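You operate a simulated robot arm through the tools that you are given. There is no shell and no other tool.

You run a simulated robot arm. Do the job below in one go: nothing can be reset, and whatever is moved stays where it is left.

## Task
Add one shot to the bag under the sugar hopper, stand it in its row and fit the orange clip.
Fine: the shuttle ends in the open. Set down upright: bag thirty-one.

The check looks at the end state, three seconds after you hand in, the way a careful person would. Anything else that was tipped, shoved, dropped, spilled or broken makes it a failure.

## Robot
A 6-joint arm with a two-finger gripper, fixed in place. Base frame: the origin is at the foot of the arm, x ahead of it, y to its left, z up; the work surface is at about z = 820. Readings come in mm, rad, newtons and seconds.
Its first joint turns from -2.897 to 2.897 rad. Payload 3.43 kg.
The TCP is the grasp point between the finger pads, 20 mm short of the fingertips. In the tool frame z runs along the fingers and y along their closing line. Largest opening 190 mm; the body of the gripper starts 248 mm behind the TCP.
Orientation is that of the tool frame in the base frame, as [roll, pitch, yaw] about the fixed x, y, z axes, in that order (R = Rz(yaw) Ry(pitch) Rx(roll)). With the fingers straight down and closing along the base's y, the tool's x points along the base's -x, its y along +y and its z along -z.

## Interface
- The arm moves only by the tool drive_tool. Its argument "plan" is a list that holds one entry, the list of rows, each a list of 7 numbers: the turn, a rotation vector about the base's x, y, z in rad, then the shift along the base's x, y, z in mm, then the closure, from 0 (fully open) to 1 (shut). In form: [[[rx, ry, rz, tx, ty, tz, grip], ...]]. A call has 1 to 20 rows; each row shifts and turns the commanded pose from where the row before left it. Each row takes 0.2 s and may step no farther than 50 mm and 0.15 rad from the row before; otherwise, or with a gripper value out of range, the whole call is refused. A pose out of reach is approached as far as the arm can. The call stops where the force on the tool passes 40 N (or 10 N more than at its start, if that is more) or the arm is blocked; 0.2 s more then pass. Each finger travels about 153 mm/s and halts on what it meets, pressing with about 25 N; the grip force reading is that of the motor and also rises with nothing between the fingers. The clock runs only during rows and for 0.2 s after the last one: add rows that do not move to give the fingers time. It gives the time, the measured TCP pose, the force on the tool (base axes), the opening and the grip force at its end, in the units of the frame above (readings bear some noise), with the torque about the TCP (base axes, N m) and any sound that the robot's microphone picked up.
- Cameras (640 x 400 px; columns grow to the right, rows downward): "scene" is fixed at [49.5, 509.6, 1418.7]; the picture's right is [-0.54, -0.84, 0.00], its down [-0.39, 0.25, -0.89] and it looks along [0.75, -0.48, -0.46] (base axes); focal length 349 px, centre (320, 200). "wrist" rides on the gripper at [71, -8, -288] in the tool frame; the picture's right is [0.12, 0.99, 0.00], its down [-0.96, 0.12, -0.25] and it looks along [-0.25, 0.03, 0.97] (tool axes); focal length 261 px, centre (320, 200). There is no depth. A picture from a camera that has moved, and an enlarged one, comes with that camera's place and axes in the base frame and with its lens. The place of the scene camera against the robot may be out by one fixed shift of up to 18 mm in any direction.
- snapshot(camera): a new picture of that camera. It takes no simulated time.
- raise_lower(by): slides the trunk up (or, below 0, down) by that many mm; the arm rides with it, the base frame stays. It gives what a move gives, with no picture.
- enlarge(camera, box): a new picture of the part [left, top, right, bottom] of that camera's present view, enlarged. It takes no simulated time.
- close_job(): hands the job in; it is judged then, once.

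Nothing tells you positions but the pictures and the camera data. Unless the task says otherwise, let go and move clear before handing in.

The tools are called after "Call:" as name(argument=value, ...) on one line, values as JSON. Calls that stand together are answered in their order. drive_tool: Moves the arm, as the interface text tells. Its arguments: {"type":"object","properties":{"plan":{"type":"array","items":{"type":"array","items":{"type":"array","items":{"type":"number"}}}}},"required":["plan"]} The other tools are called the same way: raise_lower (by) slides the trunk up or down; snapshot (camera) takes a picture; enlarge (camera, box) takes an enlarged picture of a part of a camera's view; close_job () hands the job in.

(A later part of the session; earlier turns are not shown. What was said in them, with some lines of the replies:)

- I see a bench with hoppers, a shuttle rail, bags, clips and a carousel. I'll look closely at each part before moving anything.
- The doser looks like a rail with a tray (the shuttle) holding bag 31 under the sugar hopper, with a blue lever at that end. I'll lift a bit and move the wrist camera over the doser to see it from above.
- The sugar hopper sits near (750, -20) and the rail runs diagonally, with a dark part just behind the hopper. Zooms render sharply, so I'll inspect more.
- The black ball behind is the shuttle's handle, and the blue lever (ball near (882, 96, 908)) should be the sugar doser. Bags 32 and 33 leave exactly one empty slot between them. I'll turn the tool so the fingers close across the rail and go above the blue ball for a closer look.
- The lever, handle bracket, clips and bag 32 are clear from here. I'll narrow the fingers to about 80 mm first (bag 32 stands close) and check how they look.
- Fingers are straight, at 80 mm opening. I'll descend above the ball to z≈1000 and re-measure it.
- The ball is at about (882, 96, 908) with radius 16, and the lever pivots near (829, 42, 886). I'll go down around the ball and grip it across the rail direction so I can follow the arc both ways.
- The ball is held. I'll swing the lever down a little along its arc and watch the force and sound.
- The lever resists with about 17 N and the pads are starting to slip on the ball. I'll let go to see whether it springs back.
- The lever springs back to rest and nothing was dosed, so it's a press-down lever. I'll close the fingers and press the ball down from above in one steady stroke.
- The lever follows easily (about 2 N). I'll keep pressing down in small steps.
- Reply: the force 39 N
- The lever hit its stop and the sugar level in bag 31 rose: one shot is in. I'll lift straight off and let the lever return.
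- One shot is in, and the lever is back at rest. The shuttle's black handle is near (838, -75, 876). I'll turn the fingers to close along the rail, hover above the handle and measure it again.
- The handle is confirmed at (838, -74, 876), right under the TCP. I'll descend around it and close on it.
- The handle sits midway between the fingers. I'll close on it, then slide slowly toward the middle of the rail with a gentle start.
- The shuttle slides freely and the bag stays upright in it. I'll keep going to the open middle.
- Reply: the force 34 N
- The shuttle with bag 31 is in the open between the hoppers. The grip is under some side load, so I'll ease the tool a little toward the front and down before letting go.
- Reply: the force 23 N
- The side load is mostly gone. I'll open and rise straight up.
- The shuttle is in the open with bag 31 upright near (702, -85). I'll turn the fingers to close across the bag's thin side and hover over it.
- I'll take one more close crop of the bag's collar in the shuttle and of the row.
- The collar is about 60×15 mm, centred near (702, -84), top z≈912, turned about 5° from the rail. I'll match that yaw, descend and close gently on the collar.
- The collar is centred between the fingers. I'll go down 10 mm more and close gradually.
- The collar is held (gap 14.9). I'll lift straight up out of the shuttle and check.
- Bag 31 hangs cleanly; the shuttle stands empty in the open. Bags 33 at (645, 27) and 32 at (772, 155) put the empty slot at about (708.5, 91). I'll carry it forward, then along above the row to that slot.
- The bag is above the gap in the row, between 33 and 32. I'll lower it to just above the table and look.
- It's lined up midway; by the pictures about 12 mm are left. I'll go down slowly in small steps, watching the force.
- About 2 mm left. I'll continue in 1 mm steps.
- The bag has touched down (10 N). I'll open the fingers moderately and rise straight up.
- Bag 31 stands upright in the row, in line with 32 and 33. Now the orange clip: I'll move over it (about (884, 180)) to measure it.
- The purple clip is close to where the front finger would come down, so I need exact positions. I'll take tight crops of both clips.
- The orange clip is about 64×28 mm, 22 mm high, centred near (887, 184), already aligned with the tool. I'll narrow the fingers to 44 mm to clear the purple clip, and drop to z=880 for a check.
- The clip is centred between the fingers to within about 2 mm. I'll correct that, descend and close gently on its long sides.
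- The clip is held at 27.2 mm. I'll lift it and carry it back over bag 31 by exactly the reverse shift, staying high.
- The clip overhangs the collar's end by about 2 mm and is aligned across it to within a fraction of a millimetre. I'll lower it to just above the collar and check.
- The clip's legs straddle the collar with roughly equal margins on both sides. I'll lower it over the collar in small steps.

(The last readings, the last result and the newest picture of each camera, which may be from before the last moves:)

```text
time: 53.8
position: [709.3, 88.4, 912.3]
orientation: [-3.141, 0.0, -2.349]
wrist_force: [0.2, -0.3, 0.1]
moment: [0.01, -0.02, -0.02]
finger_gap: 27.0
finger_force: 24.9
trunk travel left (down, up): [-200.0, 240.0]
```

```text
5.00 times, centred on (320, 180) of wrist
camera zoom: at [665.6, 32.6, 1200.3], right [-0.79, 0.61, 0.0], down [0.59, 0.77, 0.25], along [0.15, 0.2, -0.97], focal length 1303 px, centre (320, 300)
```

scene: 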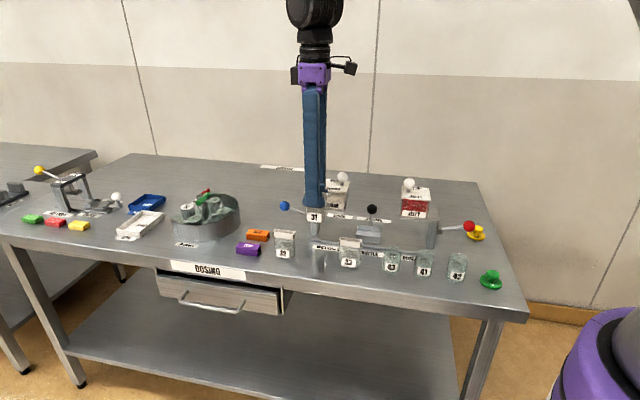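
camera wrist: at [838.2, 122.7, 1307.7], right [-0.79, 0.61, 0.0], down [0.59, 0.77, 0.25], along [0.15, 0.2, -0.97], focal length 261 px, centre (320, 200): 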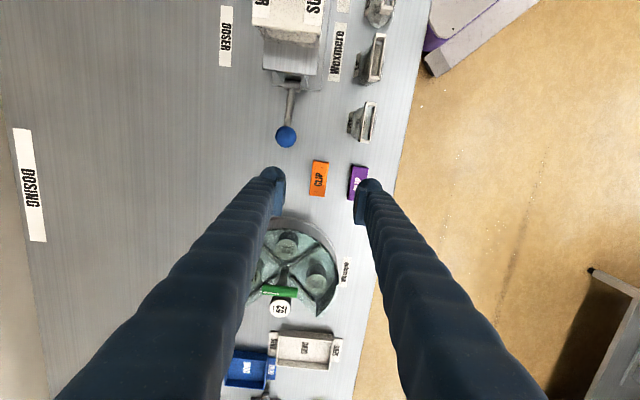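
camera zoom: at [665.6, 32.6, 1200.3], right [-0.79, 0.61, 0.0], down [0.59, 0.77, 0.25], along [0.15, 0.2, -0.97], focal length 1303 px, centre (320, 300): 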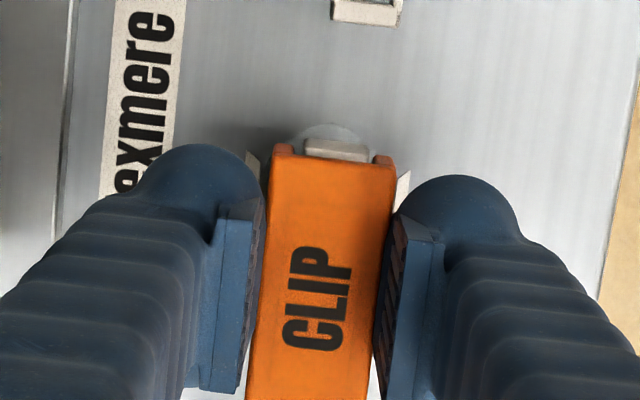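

The clip is over the collar with no contact force. By the picture it's slightly toward bag 32, so I'll nudge it 1.5 mm along its length and continue down to seating.

Call:
drive_tool(plan=[[[0, 0, 0, -1.05, -1.07, 0, 0.9], [0, 0, 0, 0, 0, -3, 0.9], [0, 0, 0, 0, 0, -3, 0.9], [0, 0, 0, 0, 0, -2, 0.9], [0, 0, 0, 0, 0, 0, 0.9]]])

Call:
enlarge(camera="scene", box=[290, 210, 340, 250])

```text
time: 55.0
position: [706.4, 88.4, 905.2]
orientation: [3.141, 0.001, -2.348]
wrist_force: [3.1, 0.8, 19.5]
moment: [0.03, -0.08, -0.03]
finger_gap: 28.1
finger_force: 24.8
trunk travel left (down, up): [-200.0, 240.0]
```

```text
10.00 times, centred on (315, 230) of scene
camera zoom: at [49.5, 509.6, 1418.7], right [-0.54, -0.84, 0.0], down [-0.39, 0.25, -0.89], along [0.75, -0.48, -0.46], focal length 3490 px, centre (370, -100)
```

zoom: 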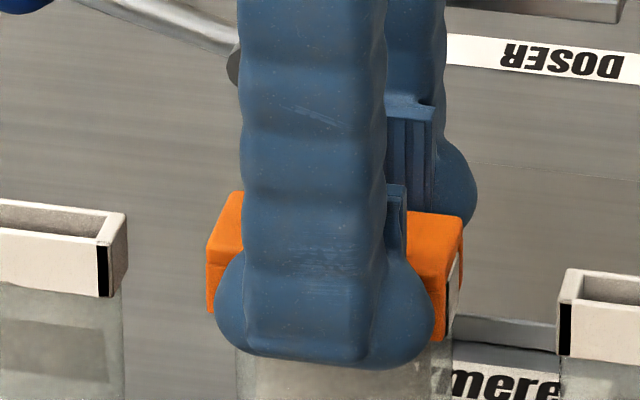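

Contact at about 20 N and the legs have spread slightly. I'll zoom on the clip's open end to see whether it's fully seated.

Call:
enlarge(camera="scene", box=[315, 222, 335, 238])

Call:
enlarge(camera="wrist", box=[290, 145, 360, 215])

```text
16.00 times, centred on (325, 230) of scene
camera zoom: at [49.5, 509.6, 1418.7], right [-0.54, -0.84, 0.0], down [-0.39, 0.25, -0.89], along [0.75, -0.48, -0.46], focal length 5584 px, centre (240, -280)
```

zoom: 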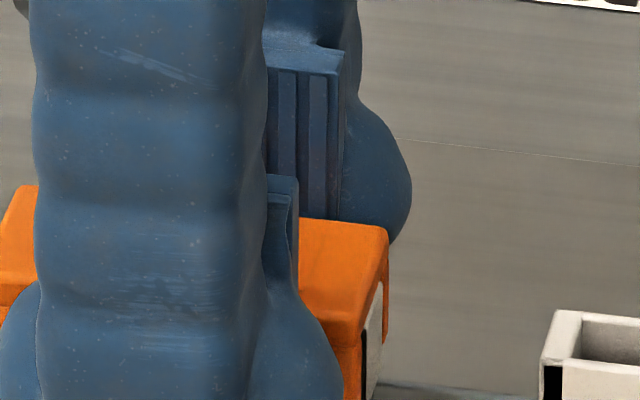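

```text
5.71 times, centred on (325, 180) of wrist
camera zoom: at [663.7, 31.8, 1192.8], right [-0.79, 0.61, 0.0], down [0.59, 0.77, 0.25], along [0.15, 0.2, -0.97], focal length 1489 px, centre (291, 314)
```

zoom: 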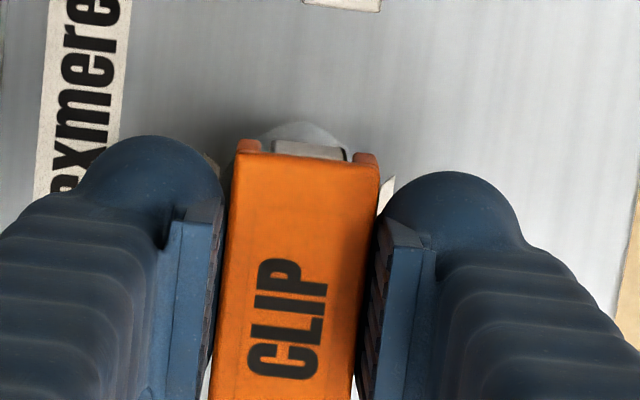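

The collar fills the channel nearly to its top. I'll release carefully, rise, and look at the fit without the fingers in the way.

Call:
drive_tool(plan=[[[0, 0, 0, 0, 0, 1, 0.85], [0, 0, 0, 0, 0, 0, 0.82], [0, 0, 0, 0, 0, 0, 0.76], [0, 0, 0, 0, 0, 0, 0.72], [0, 0, 0, 0, 0, 15, 0.72], [0, 0, 0, 0, 0, 40, 0.72], [0, 0, 0, 0, 0, 50, 0.72]]])

Call:
enlarge(camera="scene", box=[290, 215, 340, 255])

Call:
enlarge(camera="scene", box=[310, 220, 334, 240])

Call:
enlarge(camera="wrist", box=[280, 100, 370, 200])

```text
time: 56.6
position: [705.4, 86.2, 1013.1]
orientation: [-3.141, 0.0, -2.35]
wrist_force: [-0.2, -0.3, -0.5]
moment: [0.0, -0.06, -0.02]
finger_gap: 53.1
finger_force: 0.0
trunk travel left (down, up): [-200.0, 240.0]
```

```text
10.00 times, centred on (315, 235) of scene
camera zoom: at [49.5, 509.6, 1418.7], right [-0.54, -0.84, 0.0], down [-0.39, 0.25, -0.89], along [0.75, -0.48, -0.46], focal length 3490 px, centre (370, -150)
```

zoom: 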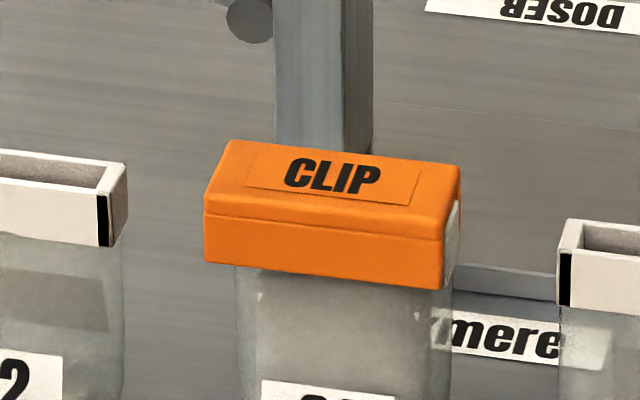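

```text
16.00 times, centred on (322, 230) of scene
camera zoom: at [49.5, 509.6, 1418.7], right [-0.54, -0.84, 0.0], down [-0.39, 0.25, -0.89], along [0.75, -0.48, -0.46], focal length 5584 px, centre (288, -280)
```

zoom: 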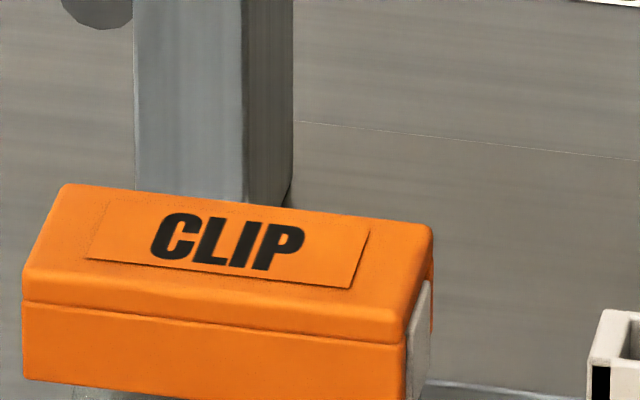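

```text
4.00 times, centred on (325, 150) of wrist
camera zoom: at [662.8, 30.1, 1299.6], right [-0.79, 0.61, 0.0], down [0.59, 0.77, 0.25], along [0.15, 0.2, -0.97], focal length 1043 px, centre (300, 400)
```

zoom: 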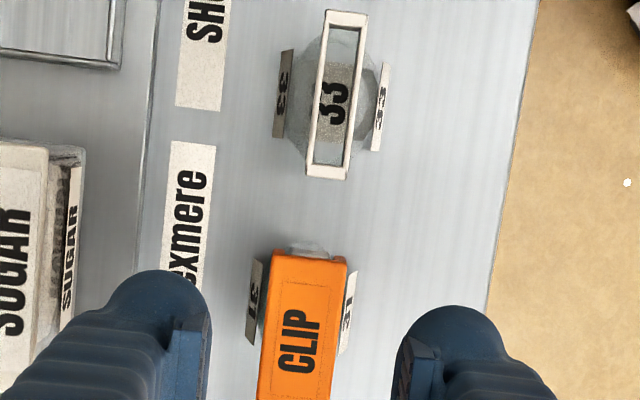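

The clip sits level and covers the collar fully. To be sure it's seated, I'll close the fingers and press its top gently.

Call:
drive_tool(plan=[[[0, 0, 0, 0.5, 0.5, 0, 1.0], [0, 0, 0, 0.5, 0.5, 0, 1.0], [0, 0, 0, 0, 0, -30, 1.0], [0, 0, 0, 0, 0, -30, 1.0], [0, 0, 0, 0, 0, -20, 1.0], [0, 0, 0, 0, 0, 0, 1.0]]])

Call:
enlarge(camera="scene", box=[290, 205, 340, 255])

Call:
enlarge(camera="wrist", box=[270, 120, 370, 230])

```text
time: 58.0
position: [709.0, 89.7, 930.5]
orientation: [3.141, -0.001, -2.351]
wrist_force: [0.6, 0.1, -0.1]
moment: [-0.02, 0.02, 0.0]
finger_gap: 0.1
finger_force: 25.2
trunk travel left (down, up): [-200.0, 240.0]
```

```text
8.00 times, centred on (315, 230) of scene
camera zoom: at [49.5, 509.6, 1418.7], right [-0.54, -0.84, 0.0], down [-0.39, 0.25, -0.89], along [0.75, -0.48, -0.46], focal length 2792 px, centre (360, -40)
```

zoom: 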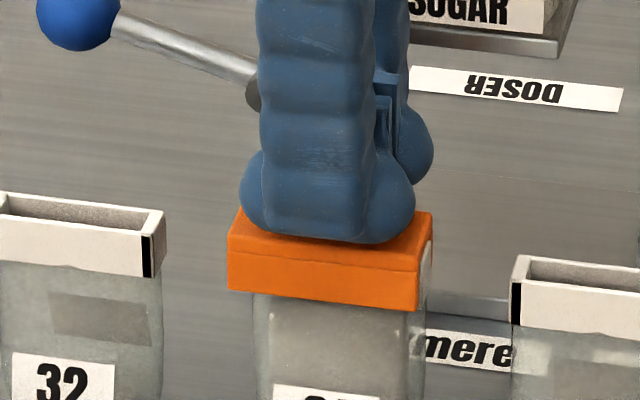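

```text
3.64 times, centred on (320, 175) of wrist
camera zoom: at [666.1, 32.7, 1218.2], right [-0.79, 0.61, 0.0], down [0.59, 0.77, 0.25], along [0.15, 0.2, -0.97], focal length 948 px, centre (320, 291)
```

zoom: 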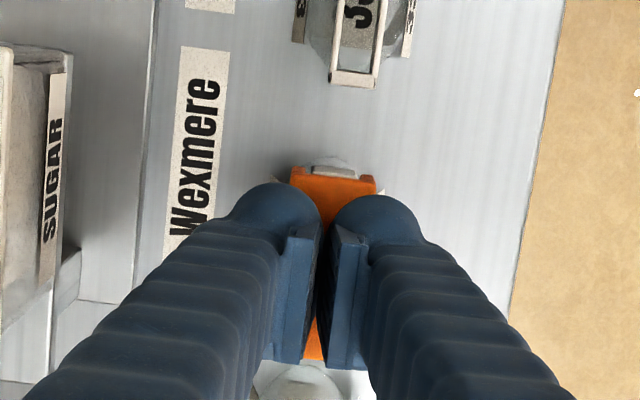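

Call:
drive_tool(plan=[[[0, 0, 0, 0, 0, -4, 1.0], [0, 0, 0, 0, 0, -3, 1.0], [0, 0, 0, 0, 0, -2, 1.0], [0, 0, 0, 0, 0, 0, 1.0]]])

```text
time: 59.0
position: [708.8, 89.9, 924.0]
orientation: [-3.139, 0.001, -2.35]
wrist_force: [1.2, -0.3, 18.9]
moment: [-0.01, -0.05, 0.0]
finger_gap: 5.9
finger_force: 25.1
trunk travel left (down, up): [-200.0, 240.0]
```

Call:
enlarge(camera="scene", box=[290, 205, 340, 255])

Call:
enlarge(camera="scene", box=[310, 225, 340, 255])

```text
8.00 times, centred on (315, 230) of scene
camera zoom: at [49.5, 509.6, 1418.7], right [-0.54, -0.84, 0.0], down [-0.39, 0.25, -0.89], along [0.75, -0.48, -0.46], focal length 2792 px, centre (360, -40)
```

zoom: 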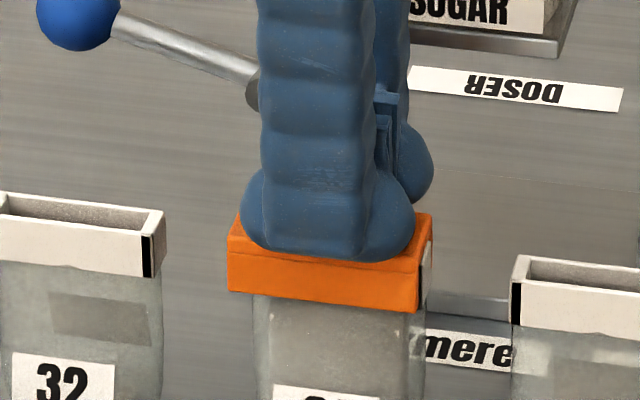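

```text
13.33 times, centred on (325, 240) of scene
camera zoom: at [49.5, 509.6, 1418.7], right [-0.54, -0.84, 0.0], down [-0.39, 0.25, -0.89], along [0.75, -0.48, -0.46], focal length 4653 px, centre (253, -333)
```

zoom: 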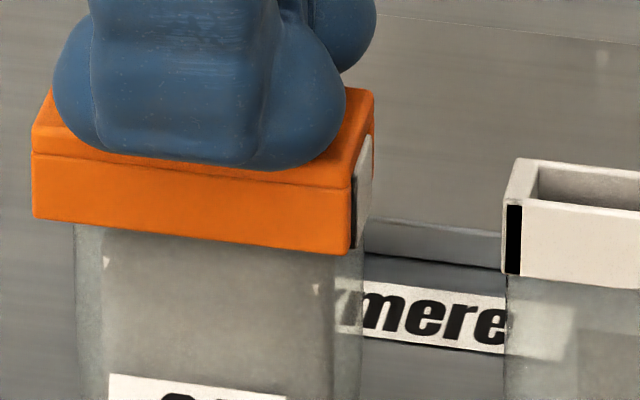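

The press reached 19 N with essentially no further travel. The leg bottoms and collar edges match a fully seated clip. I'll rise straight up and check everything.

Call:
drive_tool(plan=[[[0, 0, 0, 0, 0, 5, 1.0], [0, 0, 0, 0, 0, 20, 1.0], [0, 0, 0, 0, 0, 45, 1.0], [0, 0, 0, 0, 0, 50, 1.0], [0, 0, 0, 0, 0, 50, 1.0], [0, 0, 0, -15, -30, 30, 0.8], [0, 0, 0, -15, -30, 30, 0.5], [0, 0, 0, 0, 0, 0, 0.3]]])

Call:
snapshot(camera="scene")

Call:
enlarge(camera="scene", box=[230, 195, 400, 285])

Call:
enlarge(camera="scene", box=[300, 220, 340, 270])

Call:
snapshot(camera="wrist")

```text
time: 60.8
position: [678.5, 31.2, 1153.1]
orientation: [3.141, -0.004, -2.35]
wrist_force: [0.8, -0.2, -0.2]
moment: [0.08, 0.03, 0.0]
finger_gap: 133.0
finger_force: 0.0
trunk travel left (down, up): [-200.0, 240.0]
```

```text
taken
```

scene: 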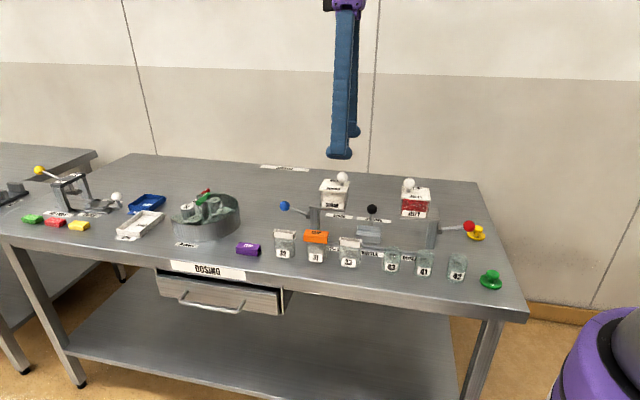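

```text
3.76 times, centred on (315, 240) of scene
camera zoom: at [49.5, 509.6, 1418.7], right [-0.54, -0.84, 0.0], down [-0.39, 0.25, -0.89], along [0.75, -0.48, -0.46], focal length 1314 px, centre (339, 49)
```

zoom: 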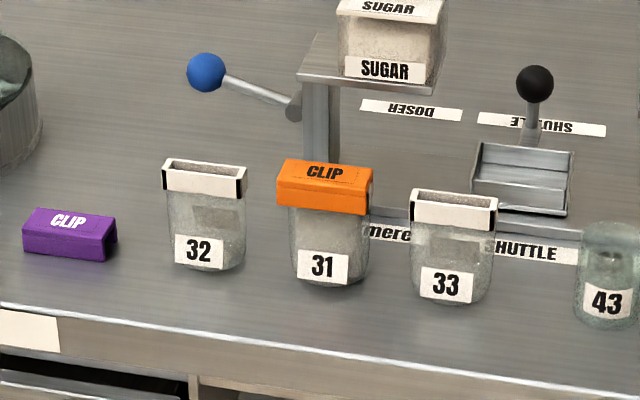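

```text
8.00 times, centred on (320, 245) of scene
camera zoom: at [49.5, 509.6, 1418.7], right [-0.54, -0.84, 0.0], down [-0.39, 0.25, -0.89], along [0.75, -0.48, -0.46], focal length 2792 px, centre (320, -160)
```

zoom: 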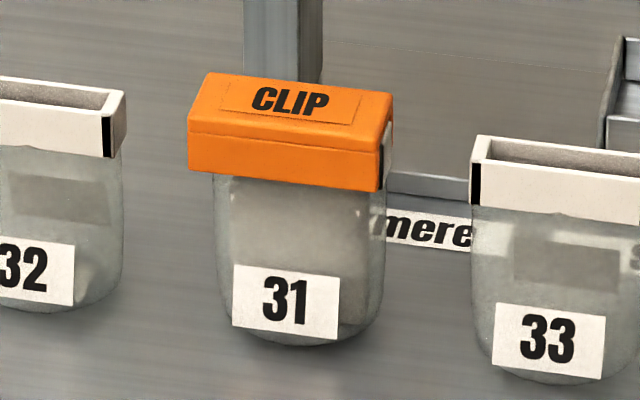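

```text
taken
camera wrist: at [636.6, -24.9, 1440.9], right [-0.79, 0.61, 0.0], down [0.59, 0.77, 0.25], along [0.15, 0.2, -0.97], focal length 261 px, centre (320, 200)
```

wrist: 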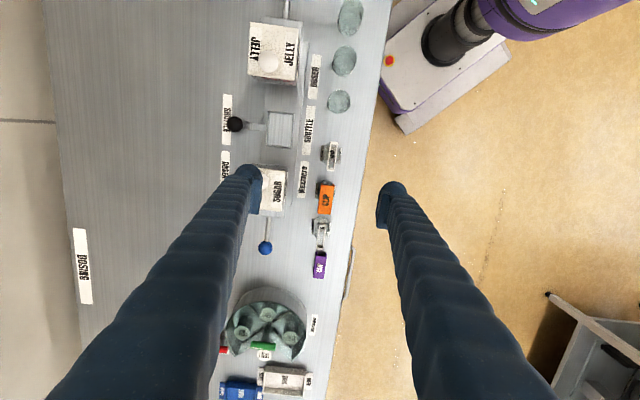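

Bag 31 stands upright in its row between 32 and 33 with the orange clip seated. The shuttle is in the open, the lever is back at rest, and nothing else has moved. The gripper is clear, so I'm handing in.

Call:
close_job()

```text
The job is handed in.
```

I handed the job in with bag 31 filled, standing in its row and clipped. I haven't had a verdict on the check.

- **Sugar:** one full press of the blue lever raised the sugar level in bag 31. An earlier partial press only sprang back and added nothing. The lever is back at rest.
- **Shuttle:** it stands empty in the open, between the two hoppers.
- **Bag 31:** it stands upright in the empty slot midway between bags 32 and 33, lined up with them.
- **Orange clip:** it is pressed down over the collar and sits level. It is about 2 mm off-centre toward bag 32, and I left it there rather than risk nudging the bag.

In the last pictures, nothing else looked moved, tipped or spilled. The gripper is empty and clear of everything.
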